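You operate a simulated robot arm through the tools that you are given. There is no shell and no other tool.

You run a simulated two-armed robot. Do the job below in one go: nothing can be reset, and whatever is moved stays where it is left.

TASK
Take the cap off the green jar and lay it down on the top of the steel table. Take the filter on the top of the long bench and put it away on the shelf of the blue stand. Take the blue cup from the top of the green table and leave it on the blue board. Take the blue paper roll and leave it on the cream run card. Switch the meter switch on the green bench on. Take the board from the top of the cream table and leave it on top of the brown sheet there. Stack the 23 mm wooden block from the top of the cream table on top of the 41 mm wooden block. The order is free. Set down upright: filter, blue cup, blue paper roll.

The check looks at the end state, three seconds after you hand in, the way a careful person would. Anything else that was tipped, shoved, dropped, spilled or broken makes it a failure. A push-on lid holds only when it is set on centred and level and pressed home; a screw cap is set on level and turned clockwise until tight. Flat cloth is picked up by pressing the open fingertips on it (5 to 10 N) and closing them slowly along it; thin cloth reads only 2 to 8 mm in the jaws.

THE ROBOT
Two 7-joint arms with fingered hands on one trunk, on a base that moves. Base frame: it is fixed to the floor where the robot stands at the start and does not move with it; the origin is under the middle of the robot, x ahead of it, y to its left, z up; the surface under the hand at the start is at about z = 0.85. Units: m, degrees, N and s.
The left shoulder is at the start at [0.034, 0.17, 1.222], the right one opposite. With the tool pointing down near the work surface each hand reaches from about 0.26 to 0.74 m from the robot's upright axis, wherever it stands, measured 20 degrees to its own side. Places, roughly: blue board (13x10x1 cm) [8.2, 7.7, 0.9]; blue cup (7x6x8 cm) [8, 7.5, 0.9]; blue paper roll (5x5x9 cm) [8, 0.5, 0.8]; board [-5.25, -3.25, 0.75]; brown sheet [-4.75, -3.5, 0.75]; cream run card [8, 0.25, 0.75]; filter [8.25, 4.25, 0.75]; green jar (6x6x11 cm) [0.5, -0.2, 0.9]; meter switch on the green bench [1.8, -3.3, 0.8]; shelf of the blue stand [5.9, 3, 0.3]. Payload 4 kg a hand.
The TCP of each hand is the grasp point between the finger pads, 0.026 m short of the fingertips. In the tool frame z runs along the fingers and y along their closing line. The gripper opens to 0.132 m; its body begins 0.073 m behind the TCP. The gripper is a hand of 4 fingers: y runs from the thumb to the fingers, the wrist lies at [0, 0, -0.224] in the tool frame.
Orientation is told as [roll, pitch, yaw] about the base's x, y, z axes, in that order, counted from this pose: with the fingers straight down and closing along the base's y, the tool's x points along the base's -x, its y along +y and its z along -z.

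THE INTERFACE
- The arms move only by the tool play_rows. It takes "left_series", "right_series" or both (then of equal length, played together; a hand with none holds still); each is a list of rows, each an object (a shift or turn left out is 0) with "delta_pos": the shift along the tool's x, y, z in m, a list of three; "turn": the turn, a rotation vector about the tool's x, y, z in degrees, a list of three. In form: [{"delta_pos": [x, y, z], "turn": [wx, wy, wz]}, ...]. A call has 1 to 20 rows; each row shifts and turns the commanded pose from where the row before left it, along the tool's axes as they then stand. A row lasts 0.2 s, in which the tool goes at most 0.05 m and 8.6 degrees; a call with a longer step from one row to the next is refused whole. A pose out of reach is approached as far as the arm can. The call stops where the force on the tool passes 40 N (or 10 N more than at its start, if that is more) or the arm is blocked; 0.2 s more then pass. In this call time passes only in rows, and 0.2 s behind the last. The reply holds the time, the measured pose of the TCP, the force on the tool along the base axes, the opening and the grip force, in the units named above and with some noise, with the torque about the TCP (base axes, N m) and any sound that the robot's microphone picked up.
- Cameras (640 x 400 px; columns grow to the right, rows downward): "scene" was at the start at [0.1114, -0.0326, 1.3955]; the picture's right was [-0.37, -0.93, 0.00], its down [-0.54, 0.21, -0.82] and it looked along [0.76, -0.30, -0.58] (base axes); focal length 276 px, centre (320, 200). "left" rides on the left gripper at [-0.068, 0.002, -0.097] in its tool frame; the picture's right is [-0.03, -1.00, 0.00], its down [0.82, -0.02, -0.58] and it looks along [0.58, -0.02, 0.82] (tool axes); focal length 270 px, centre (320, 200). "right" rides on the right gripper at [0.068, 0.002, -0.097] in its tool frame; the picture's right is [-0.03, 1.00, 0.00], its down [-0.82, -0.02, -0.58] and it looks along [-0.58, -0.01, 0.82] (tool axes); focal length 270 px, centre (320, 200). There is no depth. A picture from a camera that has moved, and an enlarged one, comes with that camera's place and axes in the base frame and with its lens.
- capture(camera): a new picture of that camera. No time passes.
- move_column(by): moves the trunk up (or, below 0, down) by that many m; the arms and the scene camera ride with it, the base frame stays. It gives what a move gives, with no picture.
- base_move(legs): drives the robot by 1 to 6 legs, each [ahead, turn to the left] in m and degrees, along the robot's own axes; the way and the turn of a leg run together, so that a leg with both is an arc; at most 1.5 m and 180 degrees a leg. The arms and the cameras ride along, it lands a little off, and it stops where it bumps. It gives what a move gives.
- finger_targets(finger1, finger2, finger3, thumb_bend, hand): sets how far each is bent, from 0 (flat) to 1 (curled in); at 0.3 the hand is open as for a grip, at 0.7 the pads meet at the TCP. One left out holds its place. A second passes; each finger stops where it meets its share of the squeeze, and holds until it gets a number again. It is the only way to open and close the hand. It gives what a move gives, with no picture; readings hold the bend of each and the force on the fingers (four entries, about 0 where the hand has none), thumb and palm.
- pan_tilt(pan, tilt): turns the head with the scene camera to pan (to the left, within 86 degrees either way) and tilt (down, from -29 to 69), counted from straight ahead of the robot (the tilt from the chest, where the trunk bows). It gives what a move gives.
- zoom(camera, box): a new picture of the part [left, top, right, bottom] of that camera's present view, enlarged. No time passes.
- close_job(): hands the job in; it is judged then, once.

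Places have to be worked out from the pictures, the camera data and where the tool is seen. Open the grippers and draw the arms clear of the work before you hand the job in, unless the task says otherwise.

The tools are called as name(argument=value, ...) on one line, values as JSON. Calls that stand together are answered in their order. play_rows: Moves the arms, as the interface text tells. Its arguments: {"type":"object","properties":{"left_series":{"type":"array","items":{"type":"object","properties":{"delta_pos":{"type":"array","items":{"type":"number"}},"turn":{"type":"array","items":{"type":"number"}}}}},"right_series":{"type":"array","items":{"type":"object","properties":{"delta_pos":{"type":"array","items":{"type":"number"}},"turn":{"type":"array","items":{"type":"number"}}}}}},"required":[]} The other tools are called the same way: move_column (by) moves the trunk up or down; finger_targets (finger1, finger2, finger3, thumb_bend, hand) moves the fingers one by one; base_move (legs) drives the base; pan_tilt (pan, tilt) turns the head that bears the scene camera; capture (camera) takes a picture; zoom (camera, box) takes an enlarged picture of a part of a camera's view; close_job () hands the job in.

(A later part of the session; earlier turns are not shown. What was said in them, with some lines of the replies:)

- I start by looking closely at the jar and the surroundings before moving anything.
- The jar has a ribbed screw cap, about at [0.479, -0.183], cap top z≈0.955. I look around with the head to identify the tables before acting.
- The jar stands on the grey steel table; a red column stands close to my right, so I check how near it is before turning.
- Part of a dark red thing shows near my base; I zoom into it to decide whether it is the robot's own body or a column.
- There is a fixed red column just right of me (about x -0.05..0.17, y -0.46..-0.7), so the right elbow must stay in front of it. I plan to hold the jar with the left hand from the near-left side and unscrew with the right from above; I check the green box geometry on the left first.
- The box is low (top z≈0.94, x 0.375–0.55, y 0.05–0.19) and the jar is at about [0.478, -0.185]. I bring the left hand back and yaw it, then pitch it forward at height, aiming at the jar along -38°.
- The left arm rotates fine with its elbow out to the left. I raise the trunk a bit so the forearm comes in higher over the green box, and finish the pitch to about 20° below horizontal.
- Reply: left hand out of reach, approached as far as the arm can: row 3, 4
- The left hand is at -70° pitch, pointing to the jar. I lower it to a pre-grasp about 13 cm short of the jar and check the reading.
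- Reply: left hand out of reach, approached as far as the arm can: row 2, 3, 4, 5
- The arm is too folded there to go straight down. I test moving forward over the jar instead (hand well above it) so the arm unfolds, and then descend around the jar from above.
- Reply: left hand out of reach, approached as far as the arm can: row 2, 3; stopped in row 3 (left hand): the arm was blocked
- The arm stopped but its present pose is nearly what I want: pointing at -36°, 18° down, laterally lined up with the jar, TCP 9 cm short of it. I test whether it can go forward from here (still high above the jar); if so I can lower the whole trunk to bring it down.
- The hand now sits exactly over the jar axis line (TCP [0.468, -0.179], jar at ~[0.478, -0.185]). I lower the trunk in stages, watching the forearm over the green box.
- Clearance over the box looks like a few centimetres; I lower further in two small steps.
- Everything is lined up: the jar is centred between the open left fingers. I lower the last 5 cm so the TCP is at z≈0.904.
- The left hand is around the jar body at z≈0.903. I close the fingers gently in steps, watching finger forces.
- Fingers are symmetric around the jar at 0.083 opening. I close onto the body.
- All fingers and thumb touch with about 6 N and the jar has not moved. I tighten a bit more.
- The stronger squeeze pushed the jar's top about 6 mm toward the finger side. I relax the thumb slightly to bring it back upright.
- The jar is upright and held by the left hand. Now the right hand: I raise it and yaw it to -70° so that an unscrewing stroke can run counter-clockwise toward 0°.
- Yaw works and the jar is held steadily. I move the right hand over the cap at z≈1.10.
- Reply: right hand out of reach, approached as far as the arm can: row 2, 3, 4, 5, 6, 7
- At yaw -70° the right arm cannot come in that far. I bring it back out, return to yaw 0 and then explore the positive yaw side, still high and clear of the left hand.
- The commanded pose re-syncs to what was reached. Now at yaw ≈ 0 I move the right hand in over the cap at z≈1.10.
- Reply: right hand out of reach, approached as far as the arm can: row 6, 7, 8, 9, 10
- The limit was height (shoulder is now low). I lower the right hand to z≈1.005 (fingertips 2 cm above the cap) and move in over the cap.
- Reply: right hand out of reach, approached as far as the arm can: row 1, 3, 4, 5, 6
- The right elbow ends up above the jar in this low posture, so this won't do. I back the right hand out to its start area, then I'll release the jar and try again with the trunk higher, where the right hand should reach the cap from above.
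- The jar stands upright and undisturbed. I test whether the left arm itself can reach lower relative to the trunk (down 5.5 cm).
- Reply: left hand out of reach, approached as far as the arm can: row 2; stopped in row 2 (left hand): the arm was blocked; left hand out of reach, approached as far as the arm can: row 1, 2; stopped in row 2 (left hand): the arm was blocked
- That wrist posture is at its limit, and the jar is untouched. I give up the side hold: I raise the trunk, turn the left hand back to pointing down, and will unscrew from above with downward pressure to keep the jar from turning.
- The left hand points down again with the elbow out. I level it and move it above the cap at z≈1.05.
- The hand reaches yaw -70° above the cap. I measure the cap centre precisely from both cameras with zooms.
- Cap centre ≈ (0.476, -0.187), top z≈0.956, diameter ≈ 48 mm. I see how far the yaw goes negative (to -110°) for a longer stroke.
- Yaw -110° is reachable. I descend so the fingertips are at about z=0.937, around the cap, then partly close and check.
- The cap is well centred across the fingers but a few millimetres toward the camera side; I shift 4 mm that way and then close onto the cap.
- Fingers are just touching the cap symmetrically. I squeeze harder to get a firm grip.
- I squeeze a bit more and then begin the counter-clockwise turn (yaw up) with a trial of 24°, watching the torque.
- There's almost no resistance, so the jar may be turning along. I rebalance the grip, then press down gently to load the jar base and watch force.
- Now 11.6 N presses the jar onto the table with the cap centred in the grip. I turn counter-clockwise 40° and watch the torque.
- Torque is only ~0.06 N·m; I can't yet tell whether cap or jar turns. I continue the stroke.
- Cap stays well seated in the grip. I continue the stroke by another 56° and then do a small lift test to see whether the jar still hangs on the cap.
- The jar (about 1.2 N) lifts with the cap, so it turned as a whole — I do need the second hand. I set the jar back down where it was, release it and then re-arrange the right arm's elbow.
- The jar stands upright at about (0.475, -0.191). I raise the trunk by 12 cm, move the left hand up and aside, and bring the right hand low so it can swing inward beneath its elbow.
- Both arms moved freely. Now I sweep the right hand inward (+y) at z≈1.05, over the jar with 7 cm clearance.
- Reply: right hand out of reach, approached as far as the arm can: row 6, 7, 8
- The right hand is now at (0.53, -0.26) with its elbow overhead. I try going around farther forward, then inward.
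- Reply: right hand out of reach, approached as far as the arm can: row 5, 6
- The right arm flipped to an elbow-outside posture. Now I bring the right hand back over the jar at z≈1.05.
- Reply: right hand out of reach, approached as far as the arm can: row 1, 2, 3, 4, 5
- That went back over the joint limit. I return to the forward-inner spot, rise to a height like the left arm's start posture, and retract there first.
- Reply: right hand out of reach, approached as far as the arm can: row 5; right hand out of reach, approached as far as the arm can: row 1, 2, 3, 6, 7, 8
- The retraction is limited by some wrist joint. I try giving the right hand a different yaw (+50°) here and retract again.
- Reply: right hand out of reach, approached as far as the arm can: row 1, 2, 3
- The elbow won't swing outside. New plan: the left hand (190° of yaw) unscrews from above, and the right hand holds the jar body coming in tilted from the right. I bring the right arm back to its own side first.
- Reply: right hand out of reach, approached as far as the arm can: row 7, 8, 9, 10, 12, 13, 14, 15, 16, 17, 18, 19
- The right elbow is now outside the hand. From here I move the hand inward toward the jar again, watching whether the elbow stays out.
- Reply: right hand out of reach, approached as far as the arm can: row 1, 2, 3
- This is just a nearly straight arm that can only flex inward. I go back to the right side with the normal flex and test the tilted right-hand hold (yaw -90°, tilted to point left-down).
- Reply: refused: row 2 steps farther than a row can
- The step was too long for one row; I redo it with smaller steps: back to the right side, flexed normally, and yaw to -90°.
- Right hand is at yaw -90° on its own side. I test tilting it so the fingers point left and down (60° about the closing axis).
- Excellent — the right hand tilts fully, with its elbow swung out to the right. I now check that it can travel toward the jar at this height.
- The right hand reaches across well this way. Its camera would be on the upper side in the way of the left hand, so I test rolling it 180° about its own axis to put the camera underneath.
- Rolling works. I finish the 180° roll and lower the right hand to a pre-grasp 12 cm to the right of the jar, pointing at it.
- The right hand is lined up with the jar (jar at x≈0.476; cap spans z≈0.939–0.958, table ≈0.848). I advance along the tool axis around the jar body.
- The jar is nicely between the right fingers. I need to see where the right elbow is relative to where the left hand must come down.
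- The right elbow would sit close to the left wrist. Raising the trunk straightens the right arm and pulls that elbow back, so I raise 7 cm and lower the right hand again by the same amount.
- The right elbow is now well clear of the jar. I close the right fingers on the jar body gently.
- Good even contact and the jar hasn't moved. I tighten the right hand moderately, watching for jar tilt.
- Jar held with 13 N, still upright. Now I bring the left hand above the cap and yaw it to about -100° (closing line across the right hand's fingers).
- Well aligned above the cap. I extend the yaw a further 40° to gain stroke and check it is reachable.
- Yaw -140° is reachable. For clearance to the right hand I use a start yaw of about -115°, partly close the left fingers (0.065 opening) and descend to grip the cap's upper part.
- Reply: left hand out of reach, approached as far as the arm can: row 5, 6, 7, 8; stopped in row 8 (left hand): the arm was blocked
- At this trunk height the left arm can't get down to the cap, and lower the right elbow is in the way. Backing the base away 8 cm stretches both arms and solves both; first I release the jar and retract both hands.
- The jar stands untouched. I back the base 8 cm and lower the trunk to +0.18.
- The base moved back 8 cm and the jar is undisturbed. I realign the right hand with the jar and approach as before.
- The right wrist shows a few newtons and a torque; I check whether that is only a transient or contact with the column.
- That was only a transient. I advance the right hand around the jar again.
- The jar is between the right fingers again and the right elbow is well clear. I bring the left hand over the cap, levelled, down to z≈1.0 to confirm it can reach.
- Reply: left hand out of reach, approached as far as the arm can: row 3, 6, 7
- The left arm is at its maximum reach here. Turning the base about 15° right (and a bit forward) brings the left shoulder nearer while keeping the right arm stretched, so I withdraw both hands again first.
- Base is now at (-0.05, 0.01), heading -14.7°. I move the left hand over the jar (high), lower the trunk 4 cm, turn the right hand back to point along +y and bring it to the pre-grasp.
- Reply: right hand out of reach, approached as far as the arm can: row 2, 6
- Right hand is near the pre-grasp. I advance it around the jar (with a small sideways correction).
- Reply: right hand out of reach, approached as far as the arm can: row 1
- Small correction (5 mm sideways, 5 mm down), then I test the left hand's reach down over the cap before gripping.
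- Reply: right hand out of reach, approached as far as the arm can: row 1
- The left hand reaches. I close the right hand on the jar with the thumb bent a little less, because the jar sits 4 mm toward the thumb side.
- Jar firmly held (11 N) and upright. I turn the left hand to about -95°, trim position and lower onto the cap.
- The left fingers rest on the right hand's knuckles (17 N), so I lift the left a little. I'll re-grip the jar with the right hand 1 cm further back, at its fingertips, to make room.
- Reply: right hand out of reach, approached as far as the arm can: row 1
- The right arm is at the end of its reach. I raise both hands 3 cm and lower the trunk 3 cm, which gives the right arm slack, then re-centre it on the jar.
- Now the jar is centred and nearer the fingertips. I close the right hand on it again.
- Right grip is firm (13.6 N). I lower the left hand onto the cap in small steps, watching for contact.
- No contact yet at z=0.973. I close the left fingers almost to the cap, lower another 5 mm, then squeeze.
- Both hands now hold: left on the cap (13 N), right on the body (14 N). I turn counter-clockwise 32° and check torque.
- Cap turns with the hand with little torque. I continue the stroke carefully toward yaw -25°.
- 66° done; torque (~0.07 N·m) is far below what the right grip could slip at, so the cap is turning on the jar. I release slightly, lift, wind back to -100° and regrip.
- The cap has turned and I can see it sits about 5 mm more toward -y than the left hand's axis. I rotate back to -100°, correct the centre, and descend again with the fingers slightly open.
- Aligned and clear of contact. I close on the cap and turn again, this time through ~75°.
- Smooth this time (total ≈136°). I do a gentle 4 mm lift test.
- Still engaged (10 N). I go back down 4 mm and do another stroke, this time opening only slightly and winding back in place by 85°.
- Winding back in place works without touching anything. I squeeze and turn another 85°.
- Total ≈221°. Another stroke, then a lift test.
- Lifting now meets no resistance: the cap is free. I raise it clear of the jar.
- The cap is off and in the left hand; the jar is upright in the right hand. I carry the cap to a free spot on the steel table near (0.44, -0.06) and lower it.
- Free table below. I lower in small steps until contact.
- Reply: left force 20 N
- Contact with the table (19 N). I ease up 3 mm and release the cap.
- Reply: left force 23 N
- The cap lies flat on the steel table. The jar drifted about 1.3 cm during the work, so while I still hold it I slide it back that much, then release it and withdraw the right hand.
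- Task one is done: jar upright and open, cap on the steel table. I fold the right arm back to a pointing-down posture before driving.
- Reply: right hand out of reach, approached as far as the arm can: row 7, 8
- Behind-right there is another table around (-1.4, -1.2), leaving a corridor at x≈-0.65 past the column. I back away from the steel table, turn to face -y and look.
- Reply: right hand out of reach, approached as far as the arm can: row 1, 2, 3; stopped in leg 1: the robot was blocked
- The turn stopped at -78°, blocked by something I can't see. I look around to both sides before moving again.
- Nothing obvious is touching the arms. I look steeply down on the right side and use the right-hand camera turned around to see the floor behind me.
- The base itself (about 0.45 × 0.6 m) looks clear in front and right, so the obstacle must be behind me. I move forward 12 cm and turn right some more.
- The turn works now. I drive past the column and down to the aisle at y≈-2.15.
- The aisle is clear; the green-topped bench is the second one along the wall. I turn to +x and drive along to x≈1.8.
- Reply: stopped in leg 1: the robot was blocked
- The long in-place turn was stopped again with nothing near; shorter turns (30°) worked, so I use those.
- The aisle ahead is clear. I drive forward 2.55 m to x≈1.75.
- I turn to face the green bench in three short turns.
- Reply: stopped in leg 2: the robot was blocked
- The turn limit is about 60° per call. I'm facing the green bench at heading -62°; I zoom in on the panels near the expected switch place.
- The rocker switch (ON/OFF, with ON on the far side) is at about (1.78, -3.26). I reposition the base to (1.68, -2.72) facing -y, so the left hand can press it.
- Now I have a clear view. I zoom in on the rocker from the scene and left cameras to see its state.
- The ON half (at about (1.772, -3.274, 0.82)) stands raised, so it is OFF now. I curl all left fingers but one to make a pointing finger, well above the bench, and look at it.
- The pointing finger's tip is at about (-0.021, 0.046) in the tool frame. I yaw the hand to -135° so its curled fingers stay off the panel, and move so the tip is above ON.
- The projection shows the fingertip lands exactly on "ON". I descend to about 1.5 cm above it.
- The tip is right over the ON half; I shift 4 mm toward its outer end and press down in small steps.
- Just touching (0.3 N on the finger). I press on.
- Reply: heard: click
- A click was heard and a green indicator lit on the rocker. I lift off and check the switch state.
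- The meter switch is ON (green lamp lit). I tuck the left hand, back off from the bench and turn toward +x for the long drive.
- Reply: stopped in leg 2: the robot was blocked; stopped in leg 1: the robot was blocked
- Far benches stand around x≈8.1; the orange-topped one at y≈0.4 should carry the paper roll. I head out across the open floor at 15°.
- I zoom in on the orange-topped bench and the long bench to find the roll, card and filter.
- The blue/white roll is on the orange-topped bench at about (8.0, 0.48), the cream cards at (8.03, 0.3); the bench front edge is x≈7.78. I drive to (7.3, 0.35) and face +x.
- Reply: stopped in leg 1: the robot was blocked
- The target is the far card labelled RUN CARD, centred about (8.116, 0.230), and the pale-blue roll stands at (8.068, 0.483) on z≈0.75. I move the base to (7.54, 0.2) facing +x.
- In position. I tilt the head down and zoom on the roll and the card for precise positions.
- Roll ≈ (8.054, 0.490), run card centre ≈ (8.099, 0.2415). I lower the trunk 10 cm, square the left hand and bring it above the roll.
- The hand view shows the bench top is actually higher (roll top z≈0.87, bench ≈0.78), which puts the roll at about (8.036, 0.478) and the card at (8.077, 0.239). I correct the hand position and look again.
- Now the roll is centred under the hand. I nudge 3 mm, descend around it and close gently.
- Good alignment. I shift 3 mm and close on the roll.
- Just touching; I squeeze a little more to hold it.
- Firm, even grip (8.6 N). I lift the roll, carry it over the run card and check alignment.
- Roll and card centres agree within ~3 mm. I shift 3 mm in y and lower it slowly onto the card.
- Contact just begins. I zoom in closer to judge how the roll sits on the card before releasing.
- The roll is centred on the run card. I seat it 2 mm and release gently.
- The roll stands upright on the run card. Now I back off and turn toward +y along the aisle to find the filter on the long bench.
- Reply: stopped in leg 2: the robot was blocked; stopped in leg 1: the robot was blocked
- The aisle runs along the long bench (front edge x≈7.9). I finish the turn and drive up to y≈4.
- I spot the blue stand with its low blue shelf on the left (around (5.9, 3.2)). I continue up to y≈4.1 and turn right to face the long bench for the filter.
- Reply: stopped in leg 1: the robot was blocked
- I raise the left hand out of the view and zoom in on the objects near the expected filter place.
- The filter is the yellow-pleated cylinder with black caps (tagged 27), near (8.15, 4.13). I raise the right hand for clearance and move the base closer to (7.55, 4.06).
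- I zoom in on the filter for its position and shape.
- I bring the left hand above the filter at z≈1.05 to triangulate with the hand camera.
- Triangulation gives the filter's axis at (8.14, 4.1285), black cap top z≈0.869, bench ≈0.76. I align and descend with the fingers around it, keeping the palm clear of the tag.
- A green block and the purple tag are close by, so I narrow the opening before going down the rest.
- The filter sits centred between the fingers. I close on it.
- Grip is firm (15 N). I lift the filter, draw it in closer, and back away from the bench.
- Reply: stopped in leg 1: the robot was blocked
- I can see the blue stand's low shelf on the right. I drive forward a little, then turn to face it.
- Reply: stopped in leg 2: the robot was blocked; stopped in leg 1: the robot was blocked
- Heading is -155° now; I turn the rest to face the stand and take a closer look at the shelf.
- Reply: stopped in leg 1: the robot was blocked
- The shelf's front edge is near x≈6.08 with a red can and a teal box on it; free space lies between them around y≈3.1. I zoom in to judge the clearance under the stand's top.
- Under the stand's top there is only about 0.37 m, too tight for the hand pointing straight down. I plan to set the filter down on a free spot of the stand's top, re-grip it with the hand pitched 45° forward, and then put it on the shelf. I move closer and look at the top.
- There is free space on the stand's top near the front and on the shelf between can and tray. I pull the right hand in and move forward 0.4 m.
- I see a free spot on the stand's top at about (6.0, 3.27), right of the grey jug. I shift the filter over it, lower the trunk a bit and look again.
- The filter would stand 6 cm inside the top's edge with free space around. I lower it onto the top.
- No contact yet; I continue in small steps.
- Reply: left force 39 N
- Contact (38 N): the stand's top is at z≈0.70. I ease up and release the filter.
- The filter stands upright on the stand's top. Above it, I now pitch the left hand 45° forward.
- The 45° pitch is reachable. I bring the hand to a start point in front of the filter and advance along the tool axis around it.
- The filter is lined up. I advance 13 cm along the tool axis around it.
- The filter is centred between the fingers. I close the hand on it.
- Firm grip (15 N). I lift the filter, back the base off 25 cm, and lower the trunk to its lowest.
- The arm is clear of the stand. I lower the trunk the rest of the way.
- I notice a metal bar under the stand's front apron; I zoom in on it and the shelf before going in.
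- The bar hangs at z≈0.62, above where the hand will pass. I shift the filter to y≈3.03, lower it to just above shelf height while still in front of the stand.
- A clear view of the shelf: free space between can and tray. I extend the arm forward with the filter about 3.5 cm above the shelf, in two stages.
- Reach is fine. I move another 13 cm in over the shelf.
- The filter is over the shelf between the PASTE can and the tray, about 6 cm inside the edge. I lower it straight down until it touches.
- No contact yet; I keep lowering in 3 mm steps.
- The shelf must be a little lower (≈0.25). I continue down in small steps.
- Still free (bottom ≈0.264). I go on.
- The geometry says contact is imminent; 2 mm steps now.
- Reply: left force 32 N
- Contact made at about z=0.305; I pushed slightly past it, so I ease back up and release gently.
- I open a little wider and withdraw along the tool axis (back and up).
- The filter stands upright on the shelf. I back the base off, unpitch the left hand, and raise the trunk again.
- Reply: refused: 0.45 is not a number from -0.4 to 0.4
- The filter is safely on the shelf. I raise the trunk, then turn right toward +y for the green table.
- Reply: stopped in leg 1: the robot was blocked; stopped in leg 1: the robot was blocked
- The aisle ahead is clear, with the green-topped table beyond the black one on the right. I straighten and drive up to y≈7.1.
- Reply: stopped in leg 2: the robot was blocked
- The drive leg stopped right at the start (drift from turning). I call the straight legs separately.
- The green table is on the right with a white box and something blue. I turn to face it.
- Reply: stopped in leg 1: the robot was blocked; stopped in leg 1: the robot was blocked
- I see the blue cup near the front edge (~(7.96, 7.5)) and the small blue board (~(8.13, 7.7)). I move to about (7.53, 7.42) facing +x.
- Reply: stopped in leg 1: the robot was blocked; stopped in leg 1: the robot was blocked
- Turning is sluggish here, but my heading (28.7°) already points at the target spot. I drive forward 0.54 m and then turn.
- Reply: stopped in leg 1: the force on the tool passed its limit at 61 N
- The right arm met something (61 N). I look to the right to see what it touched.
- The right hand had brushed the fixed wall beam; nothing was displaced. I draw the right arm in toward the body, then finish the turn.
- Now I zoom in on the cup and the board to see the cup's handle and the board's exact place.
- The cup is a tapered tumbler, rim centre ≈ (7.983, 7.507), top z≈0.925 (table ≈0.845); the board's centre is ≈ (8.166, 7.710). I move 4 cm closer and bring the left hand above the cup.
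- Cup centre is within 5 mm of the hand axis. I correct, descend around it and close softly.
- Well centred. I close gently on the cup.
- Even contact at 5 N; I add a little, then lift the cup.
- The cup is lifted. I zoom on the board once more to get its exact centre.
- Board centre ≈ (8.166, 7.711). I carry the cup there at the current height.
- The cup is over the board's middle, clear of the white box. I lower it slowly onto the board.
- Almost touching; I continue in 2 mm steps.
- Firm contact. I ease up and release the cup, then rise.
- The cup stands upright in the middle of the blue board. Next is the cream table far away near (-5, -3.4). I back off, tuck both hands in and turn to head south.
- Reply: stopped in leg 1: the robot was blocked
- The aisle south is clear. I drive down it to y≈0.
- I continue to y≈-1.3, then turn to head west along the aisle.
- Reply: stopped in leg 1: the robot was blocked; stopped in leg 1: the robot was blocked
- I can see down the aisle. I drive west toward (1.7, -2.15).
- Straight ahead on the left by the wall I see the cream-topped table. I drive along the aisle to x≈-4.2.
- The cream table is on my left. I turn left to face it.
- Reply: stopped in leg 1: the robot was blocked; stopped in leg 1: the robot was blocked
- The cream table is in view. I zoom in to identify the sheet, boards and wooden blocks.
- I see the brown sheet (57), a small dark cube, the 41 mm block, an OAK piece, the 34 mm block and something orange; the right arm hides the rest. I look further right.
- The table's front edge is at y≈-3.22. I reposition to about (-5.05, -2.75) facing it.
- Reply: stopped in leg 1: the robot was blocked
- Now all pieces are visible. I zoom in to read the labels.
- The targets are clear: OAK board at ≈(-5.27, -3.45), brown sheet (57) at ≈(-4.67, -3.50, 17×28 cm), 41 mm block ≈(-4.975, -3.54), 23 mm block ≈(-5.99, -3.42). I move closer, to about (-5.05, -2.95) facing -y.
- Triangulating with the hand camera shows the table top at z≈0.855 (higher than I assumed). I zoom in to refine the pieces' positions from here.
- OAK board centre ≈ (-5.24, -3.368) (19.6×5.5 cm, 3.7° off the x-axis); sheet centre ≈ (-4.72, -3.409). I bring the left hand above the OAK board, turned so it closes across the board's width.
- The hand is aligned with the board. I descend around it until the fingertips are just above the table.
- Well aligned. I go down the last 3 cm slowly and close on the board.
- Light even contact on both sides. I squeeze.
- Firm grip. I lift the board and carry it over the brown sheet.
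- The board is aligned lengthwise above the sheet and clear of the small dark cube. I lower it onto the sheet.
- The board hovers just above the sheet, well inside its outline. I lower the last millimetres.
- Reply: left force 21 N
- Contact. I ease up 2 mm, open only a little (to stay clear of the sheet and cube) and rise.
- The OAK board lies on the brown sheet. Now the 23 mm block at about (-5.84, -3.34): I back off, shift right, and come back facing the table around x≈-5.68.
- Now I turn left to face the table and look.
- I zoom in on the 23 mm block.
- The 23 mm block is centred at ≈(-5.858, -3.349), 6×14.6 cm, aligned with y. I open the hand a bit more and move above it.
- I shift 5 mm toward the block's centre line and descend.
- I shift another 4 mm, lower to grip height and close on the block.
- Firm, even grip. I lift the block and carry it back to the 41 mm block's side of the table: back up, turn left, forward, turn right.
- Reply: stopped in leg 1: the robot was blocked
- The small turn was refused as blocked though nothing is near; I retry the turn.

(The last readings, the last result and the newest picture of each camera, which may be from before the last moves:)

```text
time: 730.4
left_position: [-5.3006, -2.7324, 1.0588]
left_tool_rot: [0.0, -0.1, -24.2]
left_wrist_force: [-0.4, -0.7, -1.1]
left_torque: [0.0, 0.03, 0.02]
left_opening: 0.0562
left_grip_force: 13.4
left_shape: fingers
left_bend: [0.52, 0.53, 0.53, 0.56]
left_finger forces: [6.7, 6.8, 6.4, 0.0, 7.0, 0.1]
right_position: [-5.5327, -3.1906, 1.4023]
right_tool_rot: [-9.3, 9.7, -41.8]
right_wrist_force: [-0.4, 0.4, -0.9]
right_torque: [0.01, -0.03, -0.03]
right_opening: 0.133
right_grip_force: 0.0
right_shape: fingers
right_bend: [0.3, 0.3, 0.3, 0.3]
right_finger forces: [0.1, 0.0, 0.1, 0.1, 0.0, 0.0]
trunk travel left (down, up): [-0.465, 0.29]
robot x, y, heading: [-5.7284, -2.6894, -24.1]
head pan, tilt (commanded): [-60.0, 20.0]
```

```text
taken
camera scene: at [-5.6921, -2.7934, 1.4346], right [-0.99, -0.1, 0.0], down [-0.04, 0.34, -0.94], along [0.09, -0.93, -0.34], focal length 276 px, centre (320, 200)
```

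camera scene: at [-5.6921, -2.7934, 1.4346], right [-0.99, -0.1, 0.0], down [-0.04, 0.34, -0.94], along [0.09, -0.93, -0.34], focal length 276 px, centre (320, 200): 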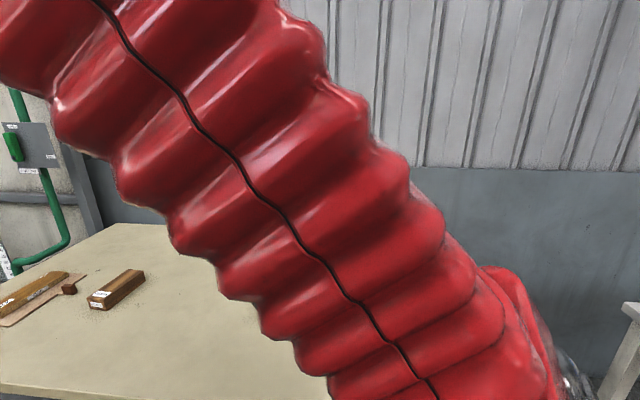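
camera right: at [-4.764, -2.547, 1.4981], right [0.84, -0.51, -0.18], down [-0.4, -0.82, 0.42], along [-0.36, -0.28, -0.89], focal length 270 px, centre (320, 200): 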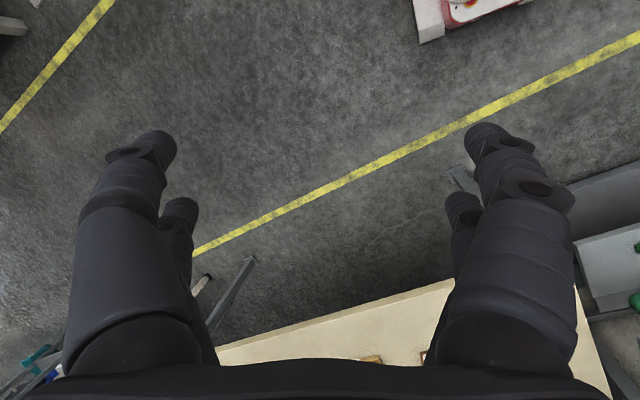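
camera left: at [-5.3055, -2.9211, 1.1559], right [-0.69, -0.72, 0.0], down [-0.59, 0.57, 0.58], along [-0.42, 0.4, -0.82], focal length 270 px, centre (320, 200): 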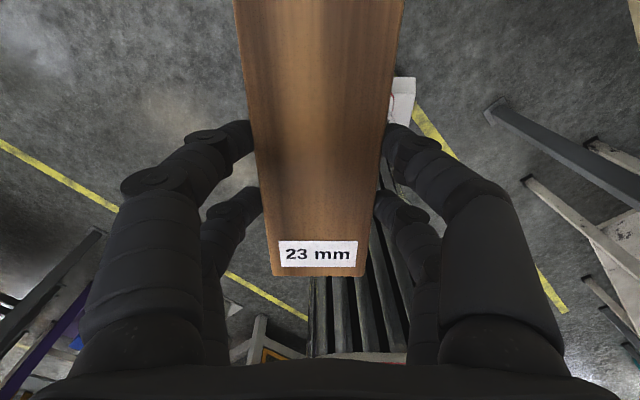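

It worked. I drive forward 0.65 m and turn right to face the table.

base_move(legs=[[0.65, 0]])

base_move(legs=[[0, -45]])

base_move(legs=[[0, -21]])

pan_tilt(pan=0, tilt=45)

capture(camera="scene")

capture(camera="left")

```text
time: 734.0
left_position: [-4.7075, -3.0008, 1.0596]
left_tool_rot: [0.0, 0.0, -24.1]
left_wrist_force: [0.5, -0.2, -1.1]
left_torque: [-0.01, -0.01, 0.0]
left_opening: 0.0563
left_grip_force: 13.8
left_shape: fingers
left_bend: [0.52, 0.53, 0.53, 0.56]
left_finger forces: [6.8, 6.8, 6.4, 0.1, 7.0, 0.0]
right_position: [-4.9404, -3.4581, 1.4031]
right_tool_rot: [-9.2, 9.7, -41.9]
right_wrist_force: [0.5, 0.6, 0.0]
right_torque: [0.01, 0.02, 0.01]
right_opening: 0.1329
right_grip_force: 0.1
right_shape: fingers
right_bend: [0.3, 0.3, 0.3, 0.3]
right_finger forces: [0.0, 0.0, 0.0, 0.1, 0.1, 0.0]
trunk travel left (down, up): [-0.465, 0.29]
robot x, y, heading: [-5.1325, -2.9581, -24.5]
head pan, tilt (commanded): [-60.0, 20.0]
```

```text
time: 736.7
left_position: [-4.8603, -3.291, 1.0591]
left_tool_rot: [-0.1, 0.0, -68.9]
left_wrist_force: [-0.1, -0.1, -1.6]
left_torque: [-0.04, -0.01, -0.03]
left_opening: 0.0563
left_grip_force: 12.9
left_shape: fingers
left_bend: [0.52, 0.53, 0.53, 0.56]
left_finger forces: [6.6, 6.7, 6.5, 0.0, 7.0, 0.1]
right_position: [-5.3469, -3.4522, 1.4038]
right_tool_rot: [-9.2, 9.7, -86.6]
right_wrist_force: [0.0, -0.3, -0.4]
right_torque: [-0.04, 0.0, -0.02]
right_opening: 0.133
right_grip_force: 0.1
right_shape: fingers
right_bend: [0.3, 0.3, 0.3, 0.3]
right_finger forces: [0.0, 0.0, 0.0, 0.1, 0.1, 0.0]
trunk travel left (down, up): [-0.465, 0.29]
robot x, y, heading: [-5.0904, -2.9411, -69.0]
head pan, tilt (commanded): [-60.0, 20.0]
```

```text
time: 738.4
left_position: [-5.0003, -3.3499, 1.0601]
left_tool_rot: [0.0, -0.1, -90.0]
left_wrist_force: [0.3, -0.2, -1.7]
left_torque: [0.01, 0.03, 0.0]
left_opening: 0.0559
left_grip_force: 13.1
left_shape: fingers
left_bend: [0.52, 0.53, 0.53, 0.56]
left_finger forces: [6.7, 6.7, 6.4, 0.0, 7.0, 0.0]
right_position: [-5.5124, -3.3263, 1.4038]
right_tool_rot: [-9.2, 9.7, -107.8]
right_wrist_force: [0.3, 0.9, 0.2]
right_torque: [0.04, 0.03, 0.0]
right_opening: 0.1331
right_grip_force: 0.0
right_shape: fingers
right_bend: [0.3, 0.3, 0.3, 0.3]
right_finger forces: [0.1, 0.0, 0.1, 0.0, 0.0, 0.0]
trunk travel left (down, up): [-0.465, 0.29]
robot x, y, heading: [-5.0719, -2.9459, -89.9]
head pan, tilt (commanded): [-60.0, 20.0]
```

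```text
time: 739.7
left_position: [-4.9999, -3.3493, 1.0602]
left_tool_rot: [0.0, 0.0, -90.0]
left_wrist_force: [0.1, -0.1, -1.2]
left_torque: [0.02, -0.01, 0.02]
left_opening: 0.0561
left_grip_force: 13.0
left_shape: fingers
left_bend: [0.52, 0.53, 0.53, 0.56]
left_finger forces: [6.7, 6.6, 6.4, 0.0, 6.9, 0.0]
right_position: [-5.5114, -3.3257, 1.4037]
right_tool_rot: [-9.1, 9.7, -107.8]
right_wrist_force: [0.6, 0.0, 0.1]
right_torque: [0.02, 0.02, 0.0]
right_opening: 0.1331
right_grip_force: 0.0
right_shape: fingers
right_bend: [0.3, 0.3, 0.3, 0.3]
right_finger forces: [0.0, 0.1, 0.1, 0.0, 0.0, 0.0]
trunk travel left (down, up): [-0.465, 0.29]
robot x, y, heading: [-5.0729, -2.9426, -89.9]
head pan, tilt (commanded): [0.0, 45.0]
```

```text
taken
camera scene: at [-5.0688, -3.0527, 1.396], right [-1.0, 0.0, 0.0], down [0.0, 0.71, -0.71], along [0.0, -0.71, -0.71], focal length 276 px, centre (320, 200)
```

scene: 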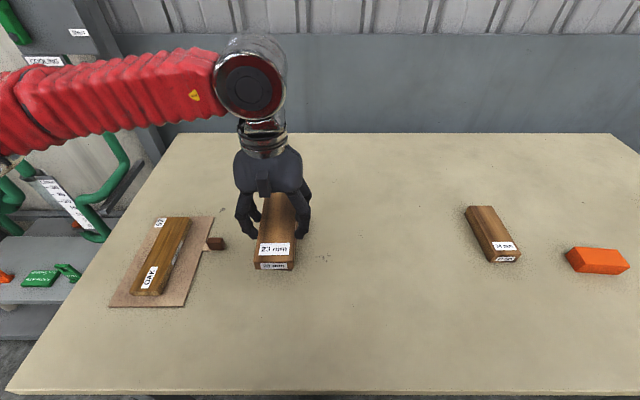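

```text
taken
camera left: at [-4.9986, -3.4184, 1.1573], right [-1.0, -0.03, 0.0], down [-0.02, 0.82, 0.58], along [-0.02, 0.58, -0.82], focal length 270 px, centre (320, 200)
```

left: 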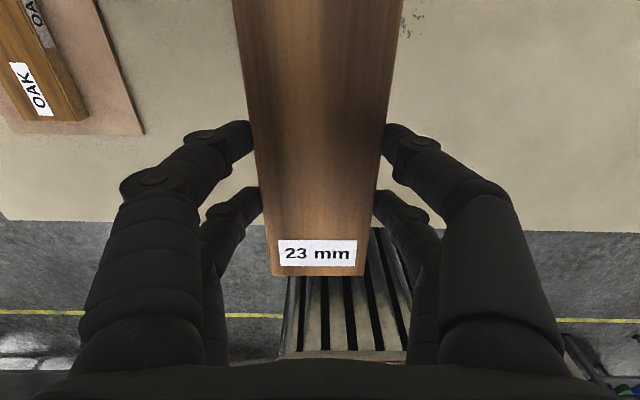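

I hold the 23 mm block; it hides the 41 mm block from the camera, so I move it aside a moment and re-measure the 41 mm block.

play_rows(left_series=[{"delta_pos": [-0.02, 0.04, -0.015]}, {"delta_pos": [-0.02, 0.04, -0.015]}, {"delta_pos": [-0.02, 0.04, 0]}, {"delta_pos": [0, 0.04, 0]}])

capture(camera="scene")

zoom(camera="scene", box=[230, 190, 350, 290])

capture(camera="left")

```text
time: 740.7
left_position: [-4.839, -3.4087, 1.0916]
left_tool_rot: [0.0, -0.1, -90.1]
left_wrist_force: [-0.4, -0.7, -1.0]
left_torque: [-0.02, 0.01, 0.03]
left_opening: 0.056
left_grip_force: 13.3
left_shape: fingers
left_bend: [0.52, 0.53, 0.53, 0.56]
left_finger forces: [6.6, 6.6, 6.5, 0.0, 6.9, 0.0]
right_position: [-5.5107, -3.3256, 1.4054]
right_tool_rot: [-9.2, 9.6, -107.7]
right_wrist_force: [0.7, 0.0, 0.2]
right_torque: [-0.01, 0.03, 0.02]
right_opening: 0.1327
right_grip_force: 0.1
right_shape: fingers
right_bend: [0.3, 0.3, 0.3, 0.3]
right_finger forces: [0.1, 0.1, 0.0, 0.0, 0.0, 0.1]
trunk travel left (down, up): [-0.465, 0.29]
robot x, y, heading: [-5.069, -2.9444, -89.7]
head pan, tilt (commanded): [0.0, 45.0]
```

```text
taken
camera scene: at [-5.0685, -3.0517, 1.396], right [-1.0, 0.0, 0.0], down [0.0, 0.71, -0.71], along [0.0, -0.71, -0.71], focal length 276 px, centre (320, 200)
```

scene: 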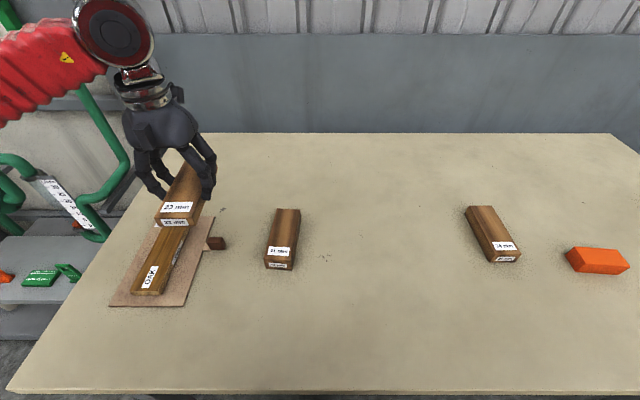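

```text
4.00 times, centred on (290, 240) of scene
camera zoom: at [-5.0685, -3.0517, 1.396], right [-1.0, 0.0, 0.0], down [0.0, 0.71, -0.71], along [0.0, -0.71, -0.71], focal length 1103 px, centre (440, 40)
```

zoom: 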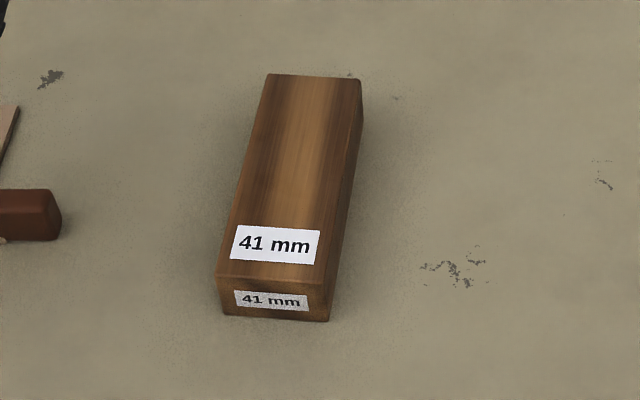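

```text
taken
camera left: at [-4.8378, -3.4771, 1.1879], right [-1.0, -0.03, 0.0], down [-0.02, 0.82, 0.58], along [-0.01, 0.58, -0.82], focal length 270 px, centre (320, 200)
```

left: 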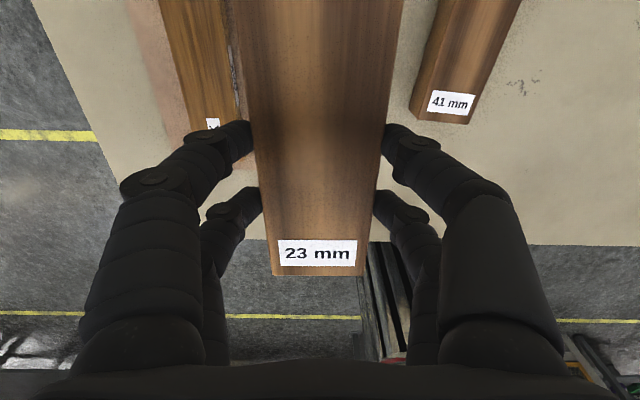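

The 41 mm block re-measures at centre ≈ (-4.985, -3.448), turned about 4°. I bring the 23 mm block over it, turn it to match, and lower to 1.5 cm above.

play_rows(left_series=[{"delta_pos": [-0.0095, -0.0363, 0]}, {"delta_pos": [-0.0095, -0.0363, 0]}, {"delta_pos": [-0.0095, -0.0363, 0]}, {"delta_pos": [-0.0095, -0.0363, 0]}, {"turn": [0, 0, 3.9]}, {"delta_pos": [0, 0, 0.045]}, {"delta_pos": [0, 0, 0.045]}, {"delta_pos": [0, 0, 0.045]}, {"delta_pos": [0, 0, 0.01]}])

capture(camera="left")

zoom(camera="scene", box=[230, 180, 350, 290])

```text
time: 742.7
left_position: [-4.9858, -3.4466, 0.9449]
left_tool_rot: [0.1, -0.1, -93.8]
left_wrist_force: [1.1, -0.3, -0.6]
left_torque: [0.02, 0.0, 0.04]
left_opening: 0.0558
left_grip_force: 12.7
left_shape: fingers
left_bend: [0.52, 0.53, 0.53, 0.56]
left_finger forces: [6.7, 6.7, 6.3, 0.1, 6.9, 0.0]
right_position: [-5.512, -3.3255, 1.4051]
right_tool_rot: [-9.2, 9.6, -107.7]
right_wrist_force: [-0.6, -0.3, -0.4]
right_torque: [0.05, 0.0, -0.03]
right_opening: 0.133
right_grip_force: 0.1
right_shape: fingers
right_bend: [0.3, 0.3, 0.3, 0.3]
right_finger forces: [0.0, 0.0, 0.0, 0.1, 0.0, 0.0]
trunk travel left (down, up): [-0.465, 0.29]
robot x, y, heading: [-5.0713, -2.9469, -90.0]
head pan, tilt (commanded): [0.0, 45.0]
```

```text
taken
camera left: at [-4.989, -3.5156, 1.0422], right [-1.0, 0.04, 0.0], down [0.03, 0.82, 0.58], along [0.02, 0.58, -0.82], focal length 270 px, centre (320, 200)
```

left: 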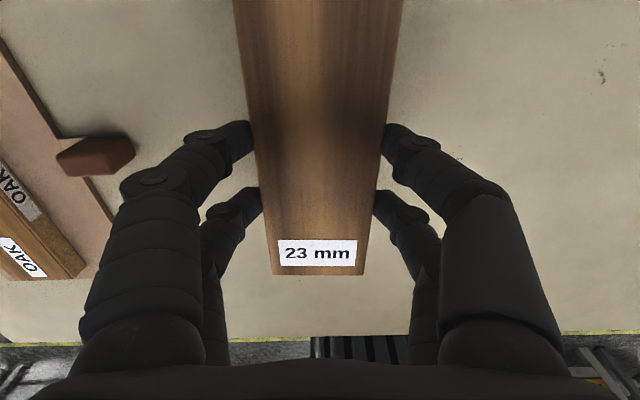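

```text
3.64 times, centred on (290, 235) of scene
camera zoom: at [-5.0693, -3.0526, 1.396], right [-1.0, 0.0, 0.0], down [0.0, 0.71, -0.71], along [0.0, -0.71, -0.71], focal length 1003 px, centre (429, 73)
```

zoom: 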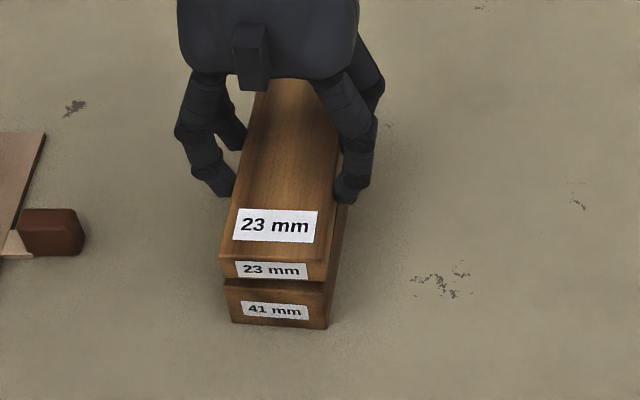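

The 23 mm block is lined up over the 41 mm block. I lower it the last centimetre in small steps.

play_rows(left_series=[{"delta_pos": [0, 0, 0.006]}, {"delta_pos": [0, 0, 0.003]}, {"delta_pos": [0, 0, 0.002]}])

play_rows(left_series=[{"delta_pos": [0, 0, 0.002]}, {"delta_pos": [0, 0, 0.001]}])

```text
time: 743.5
left_position: [-4.9847, -3.4486, 0.9351]
left_tool_rot: [-0.1, 0.0, -93.8]
left_wrist_force: [0.4, -0.6, -0.5]
left_torque: [-0.03, 0.0, 0.0]
left_opening: 0.0562
left_grip_force: 12.8
left_shape: fingers
left_bend: [0.52, 0.53, 0.53, 0.56]
left_finger forces: [6.8, 6.6, 6.5, 0.0, 6.9, 0.0]
right_position: [-5.5113, -3.3254, 1.4032]
right_tool_rot: [-9.2, 9.7, -107.8]
right_wrist_force: [-0.1, -0.4, 0.1]
right_torque: [0.02, 0.01, 0.0]
right_opening: 0.1333
right_grip_force: 0.0
right_shape: fingers
right_bend: [0.3, 0.3, 0.3, 0.3]
right_finger forces: [0.0, 0.0, 0.0, 0.1, 0.0, 0.0]
trunk travel left (down, up): [-0.465, 0.29]
robot x, y, heading: [-5.0705, -2.9462, -90.0]
head pan, tilt (commanded): [0.0, 45.0]
```

```text
time: 744.1
left_position: [-4.9851, -3.4471, 0.9324]
left_tool_rot: [0.0, -0.1, -93.9]
left_wrist_force: [0.2, 0.4, -1.0]
left_torque: [-0.01, -0.01, 0.01]
left_opening: 0.0561
left_grip_force: 13.3
left_shape: fingers
left_bend: [0.52, 0.53, 0.53, 0.56]
left_finger forces: [6.7, 6.7, 6.4, 0.0, 6.9, 0.0]
right_position: [-5.5114, -3.3256, 1.4049]
right_tool_rot: [-9.2, 9.6, -107.8]
right_wrist_force: [-0.5, -0.5, 0.2]
right_torque: [0.0, -0.04, 0.02]
right_opening: 0.1331
right_grip_force: 0.0
right_shape: fingers
right_bend: [0.3, 0.3, 0.3, 0.3]
right_finger forces: [0.1, 0.0, 0.1, 0.0, 0.0, 0.0]
trunk travel left (down, up): [-0.465, 0.29]
robot x, y, heading: [-5.0714, -2.9459, -89.8]
head pan, tilt (commanded): [0.0, 45.0]
```

play_rows(left_series=[{"delta_pos": [0, 0, 0.0015]}, {"delta_pos": [0, 0, 0.0015]}])

zoom(camera="scene", box=[230, 180, 350, 290])

```text
time: 744.7
left_position: [-4.9869, -3.4482, 0.9305]
left_tool_rot: [0.0, -0.2, -94.0]
left_wrist_force: [-0.3, 0.8, 12.6]
left_torque: [-0.04, -0.11, -0.01]
left_opening: 0.0559
left_grip_force: 14.2
left_shape: fingers
left_bend: [0.52, 0.53, 0.54, 0.56]
left_finger forces: [7.2, 7.3, 6.8, 0.1, 7.2, 0.0]
right_position: [-5.5121, -3.3253, 1.4046]
right_tool_rot: [-9.2, 9.7, -107.7]
right_wrist_force: [0.0, 0.0, -0.1]
right_torque: [-0.03, 0.03, 0.0]
right_opening: 0.133
right_grip_force: 0.1
right_shape: fingers
right_bend: [0.3, 0.3, 0.3, 0.3]
right_finger forces: [0.1, 0.0, 0.1, 0.1, 0.0, 0.0]
trunk travel left (down, up): [-0.465, 0.29]
robot x, y, heading: [-5.0694, -2.9444, -89.8]
head pan, tilt (commanded): [0.0, 45.0]
```

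```text
3.64 times, centred on (290, 235) of scene
camera zoom: at [-5.0695, -3.0516, 1.3962], right [-1.0, 0.0, 0.0], down [0.0, 0.71, -0.71], along [0.0, -0.71, -0.71], focal length 1003 px, centre (429, 73)
```

zoom: 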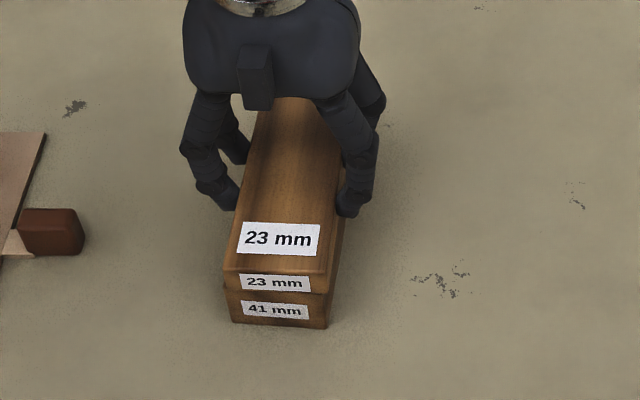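

The 23 mm block sits squarely on the 41 mm block. I ease off, open the fingers and rise straight up.

play_rows(left_series=[{"delta_pos": [0, 0, -0.0015]}])

finger_targets(hand="left", finger1=0.48, finger2=0.48, finger3=0.48, thumb_bend=0.48)

finger_targets(hand="left", finger1=0.4, finger2=0.4, finger3=0.4, thumb_bend=0.4)

play_rows(left_series=[{"delta_pos": [0, 0, -0.02]}, {"delta_pos": [0, 0, -0.04]}, {"delta_pos": [0, 0, -0.045]}, {"delta_pos": [0, 0, -0.045]}, {"delta_pos": [0, 0, -0.045]}])

zoom(camera="scene", box=[230, 180, 350, 290])

capture(camera="left")

```text
time: 745.1
left_position: [-4.9857, -3.4487, 0.9307]
left_tool_rot: [-0.1, -0.2, -93.9]
left_wrist_force: [-1.6, -1.9, 9.2]
left_torque: [-0.05, -0.04, 0.0]
left_opening: 0.056
left_grip_force: 13.9
left_shape: fingers
left_bend: [0.52, 0.53, 0.53, 0.56]
left_finger forces: [6.9, 6.8, 7.1, 0.1, 7.6, 0.0]
right_position: [-5.5119, -3.325, 1.4052]
right_tool_rot: [-9.3, 9.7, -107.7]
right_wrist_force: [-0.1, -0.2, -0.2]
right_torque: [-0.01, 0.01, -0.01]
right_opening: 0.1333
right_grip_force: 0.1
right_shape: fingers
right_bend: [0.3, 0.3, 0.3, 0.3]
right_finger forces: [0.1, 0.0, 0.1, 0.1, 0.0, 0.0]
trunk travel left (down, up): [-0.465, 0.29]
robot x, y, heading: [-5.0706, -2.9465, -89.7]
head pan, tilt (commanded): [0.0, 45.0]
```

```text
time: 746.1
left_position: [-4.986, -3.4478, 0.9305]
left_tool_rot: [0.0, -0.2, -93.9]
left_wrist_force: [0.1, 0.1, 0.1]
left_torque: [0.01, 0.0, 0.01]
left_opening: 0.0719
left_grip_force: 0.1
left_shape: fingers
left_bend: [0.48, 0.48, 0.48, 0.48]
left_finger forces: [0.0, 0.0, 0.0, 0.0, 0.0, 0.0]
right_position: [-5.5121, -3.3255, 1.4042]
right_tool_rot: [-9.2, 9.7, -107.7]
right_wrist_force: [-0.4, -0.2, 0.1]
right_torque: [0.01, 0.07, 0.01]
right_opening: 0.1329
right_grip_force: 0.0
right_shape: fingers
right_bend: [0.3, 0.3, 0.3, 0.3]
right_finger forces: [0.0, 0.0, 0.0, 0.1, 0.0, 0.0]
trunk travel left (down, up): [-0.465, 0.29]
robot x, y, heading: [-5.0678, -2.9453, -90.1]
head pan, tilt (commanded): [0.0, 45.0]
```

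```text
time: 747.1
left_position: [-4.9853, -3.4487, 0.9309]
left_tool_rot: [0.0, -0.2, -93.9]
left_wrist_force: [-0.1, 0.1, -0.3]
left_torque: [0.01, 0.02, 0.0]
left_opening: 0.0994
left_grip_force: 0.1
left_shape: fingers
left_bend: [0.4, 0.4, 0.4, 0.4]
left_finger forces: [0.0, 0.0, 0.0, 0.0, 0.0, 0.0]
right_position: [-5.5114, -3.3265, 1.4042]
right_tool_rot: [-9.2, 9.7, -107.7]
right_wrist_force: [0.2, -0.4, -0.4]
right_torque: [-0.02, 0.03, 0.0]
right_opening: 0.1333
right_grip_force: 0.0
right_shape: fingers
right_bend: [0.3, 0.3, 0.3, 0.3]
right_finger forces: [0.0, 0.1, 0.0, 0.0, 0.0, 0.0]
trunk travel left (down, up): [-0.465, 0.29]
robot x, y, heading: [-5.0701, -2.9461, -89.7]
head pan, tilt (commanded): [0.0, 45.0]
```

```text
time: 748.3
left_position: [-4.986, -3.4471, 1.1252]
left_tool_rot: [0.0, 0.0, -93.9]
left_wrist_force: [0.7, 0.4, 0.4]
left_torque: [0.0, 0.01, -0.01]
left_opening: 0.0993
left_grip_force: 0.0
left_shape: fingers
left_bend: [0.4, 0.4, 0.4, 0.4]
left_finger forces: [0.0, 0.0, 0.1, 0.0, 0.0, 0.0]
right_position: [-5.5129, -3.3256, 1.4044]
right_tool_rot: [-9.1, 9.7, -107.7]
right_wrist_force: [-0.3, -0.5, -0.6]
right_torque: [0.0, -0.02, 0.0]
right_opening: 0.1332
right_grip_force: 0.0
right_shape: fingers
right_bend: [0.3, 0.3, 0.3, 0.3]
right_finger forces: [0.1, 0.0, 0.0, 0.0, 0.0, 0.1]
trunk travel left (down, up): [-0.465, 0.29]
robot x, y, heading: [-5.0678, -2.9436, -90.3]
head pan, tilt (commanded): [0.0, 45.0]
```

```text
3.64 times, centred on (290, 235) of scene
camera zoom: at [-5.0697, -3.0521, 1.396], right [-1.0, 0.0, 0.0], down [0.0, 0.71, -0.71], along [0.0, -0.71, -0.71], focal length 1003 px, centre (429, 73)
```

zoom: 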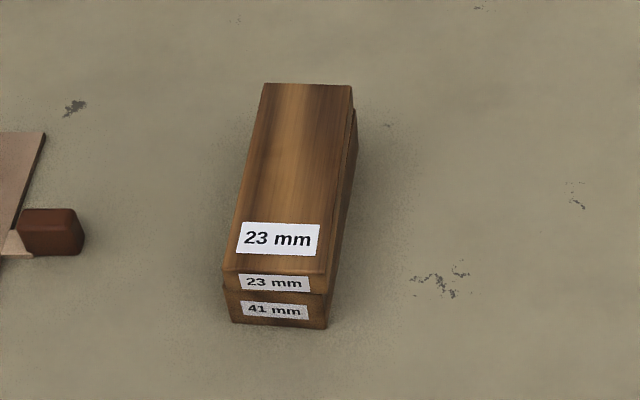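

```text
taken
camera left: at [-4.9898, -3.5156, 1.2226], right [-1.0, 0.04, 0.0], down [0.03, 0.82, 0.58], along [0.03, 0.58, -0.82], focal length 270 px, centre (320, 200)
```

left: 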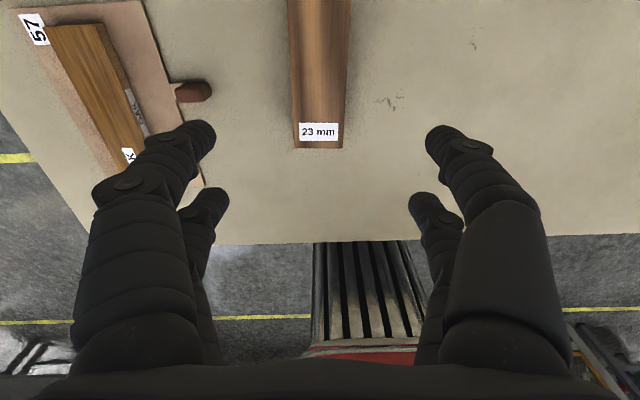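

All pieces are in place: the blocks are stacked squarely and the OAK board rests on the brown sheet. I open both hands fully and back away from the table before handing in.

finger_targets(hand="left", finger1=0.3, finger2=0.3, finger3=0.3, thumb_bend=0.3)

play_rows(left_series=[{"delta_pos": [0.04, 0, -0.01]}, {"delta_pos": [0.04, 0, -0.01]}])

base_move(legs=[[-0.45, 0]])

capture(camera="scene")

```text
time: 749.3
left_position: [-4.9856, -3.4479, 1.1253]
left_tool_rot: [0.1, -0.2, -93.9]
left_wrist_force: [-1.4, -0.9, -0.1]
left_torque: [0.03, -0.05, 0.0]
left_opening: 0.1324
left_grip_force: 0.1
left_shape: fingers
left_bend: [0.3, 0.3, 0.3, 0.3]
left_finger forces: [0.0, 0.1, 0.1, 0.0, 0.0, 0.0]
right_position: [-5.5116, -3.3271, 1.4047]
right_tool_rot: [-9.2, 9.6, -107.7]
right_wrist_force: [-0.4, 0.6, 0.8]
right_torque: [0.02, 0.03, -0.01]
right_opening: 0.1332
right_grip_force: 0.1
right_shape: fingers
right_bend: [0.3, 0.3, 0.3, 0.3]
right_finger forces: [0.1, 0.0, 0.0, 0.0, 0.0, 0.0]
trunk travel left (down, up): [-0.465, 0.29]
robot x, y, heading: [-5.0715, -2.9453, -89.9]
head pan, tilt (commanded): [0.0, 45.0]
```

```text
time: 749.9
left_position: [-4.9799, -3.3685, 1.1449]
left_tool_rot: [0.0, -0.2, -93.9]
left_wrist_force: [0.0, 1.1, 0.2]
left_torque: [0.0, -0.04, 0.02]
left_opening: 0.1325
left_grip_force: 0.0
left_shape: fingers
left_bend: [0.3, 0.3, 0.3, 0.3]
left_finger forces: [0.0, 0.0, 0.0, 0.0, 0.1, 0.0]
right_position: [-5.5123, -3.3253, 1.4056]
right_tool_rot: [-9.2, 9.7, -107.6]
right_wrist_force: [0.4, -0.1, 0.2]
right_torque: [0.04, 0.01, -0.03]
right_opening: 0.1331
right_grip_force: 0.0
right_shape: fingers
right_bend: [0.3, 0.3, 0.3, 0.3]
right_finger forces: [0.0, 0.0, 0.0, 0.1, 0.1, 0.1]
trunk travel left (down, up): [-0.465, 0.29]
robot x, y, heading: [-5.0719, -2.9448, -90.0]
head pan, tilt (commanded): [0.0, 45.0]
```

```text
time: 752.6
left_position: [-4.9802, -2.9209, 1.1457]
left_tool_rot: [-0.1, -0.1, -93.9]
left_wrist_force: [-0.8, -0.4, -0.4]
left_torque: [-0.01, -0.01, -0.03]
left_opening: 0.1327
left_grip_force: 0.0
left_shape: fingers
left_bend: [0.3, 0.3, 0.3, 0.3]
left_finger forces: [0.0, 0.1, 0.0, 0.1, 0.0, 0.1]
right_position: [-5.5128, -2.8787, 1.4052]
right_tool_rot: [-9.2, 9.7, -107.7]
right_wrist_force: [-0.2, 0.2, 0.4]
right_torque: [-0.04, -0.02, -0.01]
right_opening: 0.133
right_grip_force: 0.0
right_shape: fingers
right_bend: [0.3, 0.3, 0.3, 0.3]
right_finger forces: [0.0, 0.0, 0.1, 0.1, 0.0, 0.0]
trunk travel left (down, up): [-0.465, 0.29]
robot x, y, heading: [-5.0702, -2.5013, -90.2]
head pan, tilt (commanded): [0.0, 45.0]
```

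```text
taken
camera scene: at [-5.0699, -2.6052, 1.396], right [-1.0, 0.0, 0.0], down [0.0, 0.71, -0.71], along [0.0, -0.71, -0.71], focal length 276 px, centre (320, 200)
```

scene: 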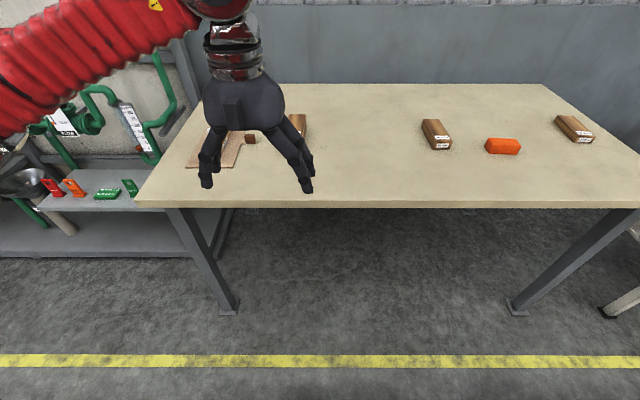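

Everything asked for is done: the cap is on the steel table, the filter is on the blue stand's shelf, the cup is on the blue board and the roll is on the run card. The switch is on, the board is on the sheet, and the blocks are stacked. Both hands are open and clear of the work, so I hand in.

close_job()

```text
The job is handed in.
```

I finished all seven tasks and handed the job in; no verdict has come back yet.

| Task | Result |
|---|---|
| Green jar cap | Unscrewed and laid flat on the steel table. The jar is upright and open. |
| Filter | Standing upright on the blue stand's shelf, between the PASTE can and the teal tray. |
| Blue cup | Standing upright in the middle of the blue board. |
| Blue paper roll | Standing upright, centred on the run card. |
| Meter switch | On. I heard the click and saw the green lamp light. |
| Board | The piece labelled OAK lies within the brown sheet (57). I took that piece to be "the board". |
| Wooden blocks | The 23 mm block sits squarely on the 41 mm block. |

- **Jar position:** the jar moved about a centimetre or two while I worked. I slid it back, so it should be within about a centimetre of where it started.
- **Filter handling:** I briefly set the filter on the blue stand's top to re-grip it, and it touched down with up to 38 N.
- **Bump:** the right hand hit a fixed wall beam beside the green table at 61 N. I saw nothing move there.

I checked each result by camera right after doing it. I did not go back for a final look at the earlier ones.
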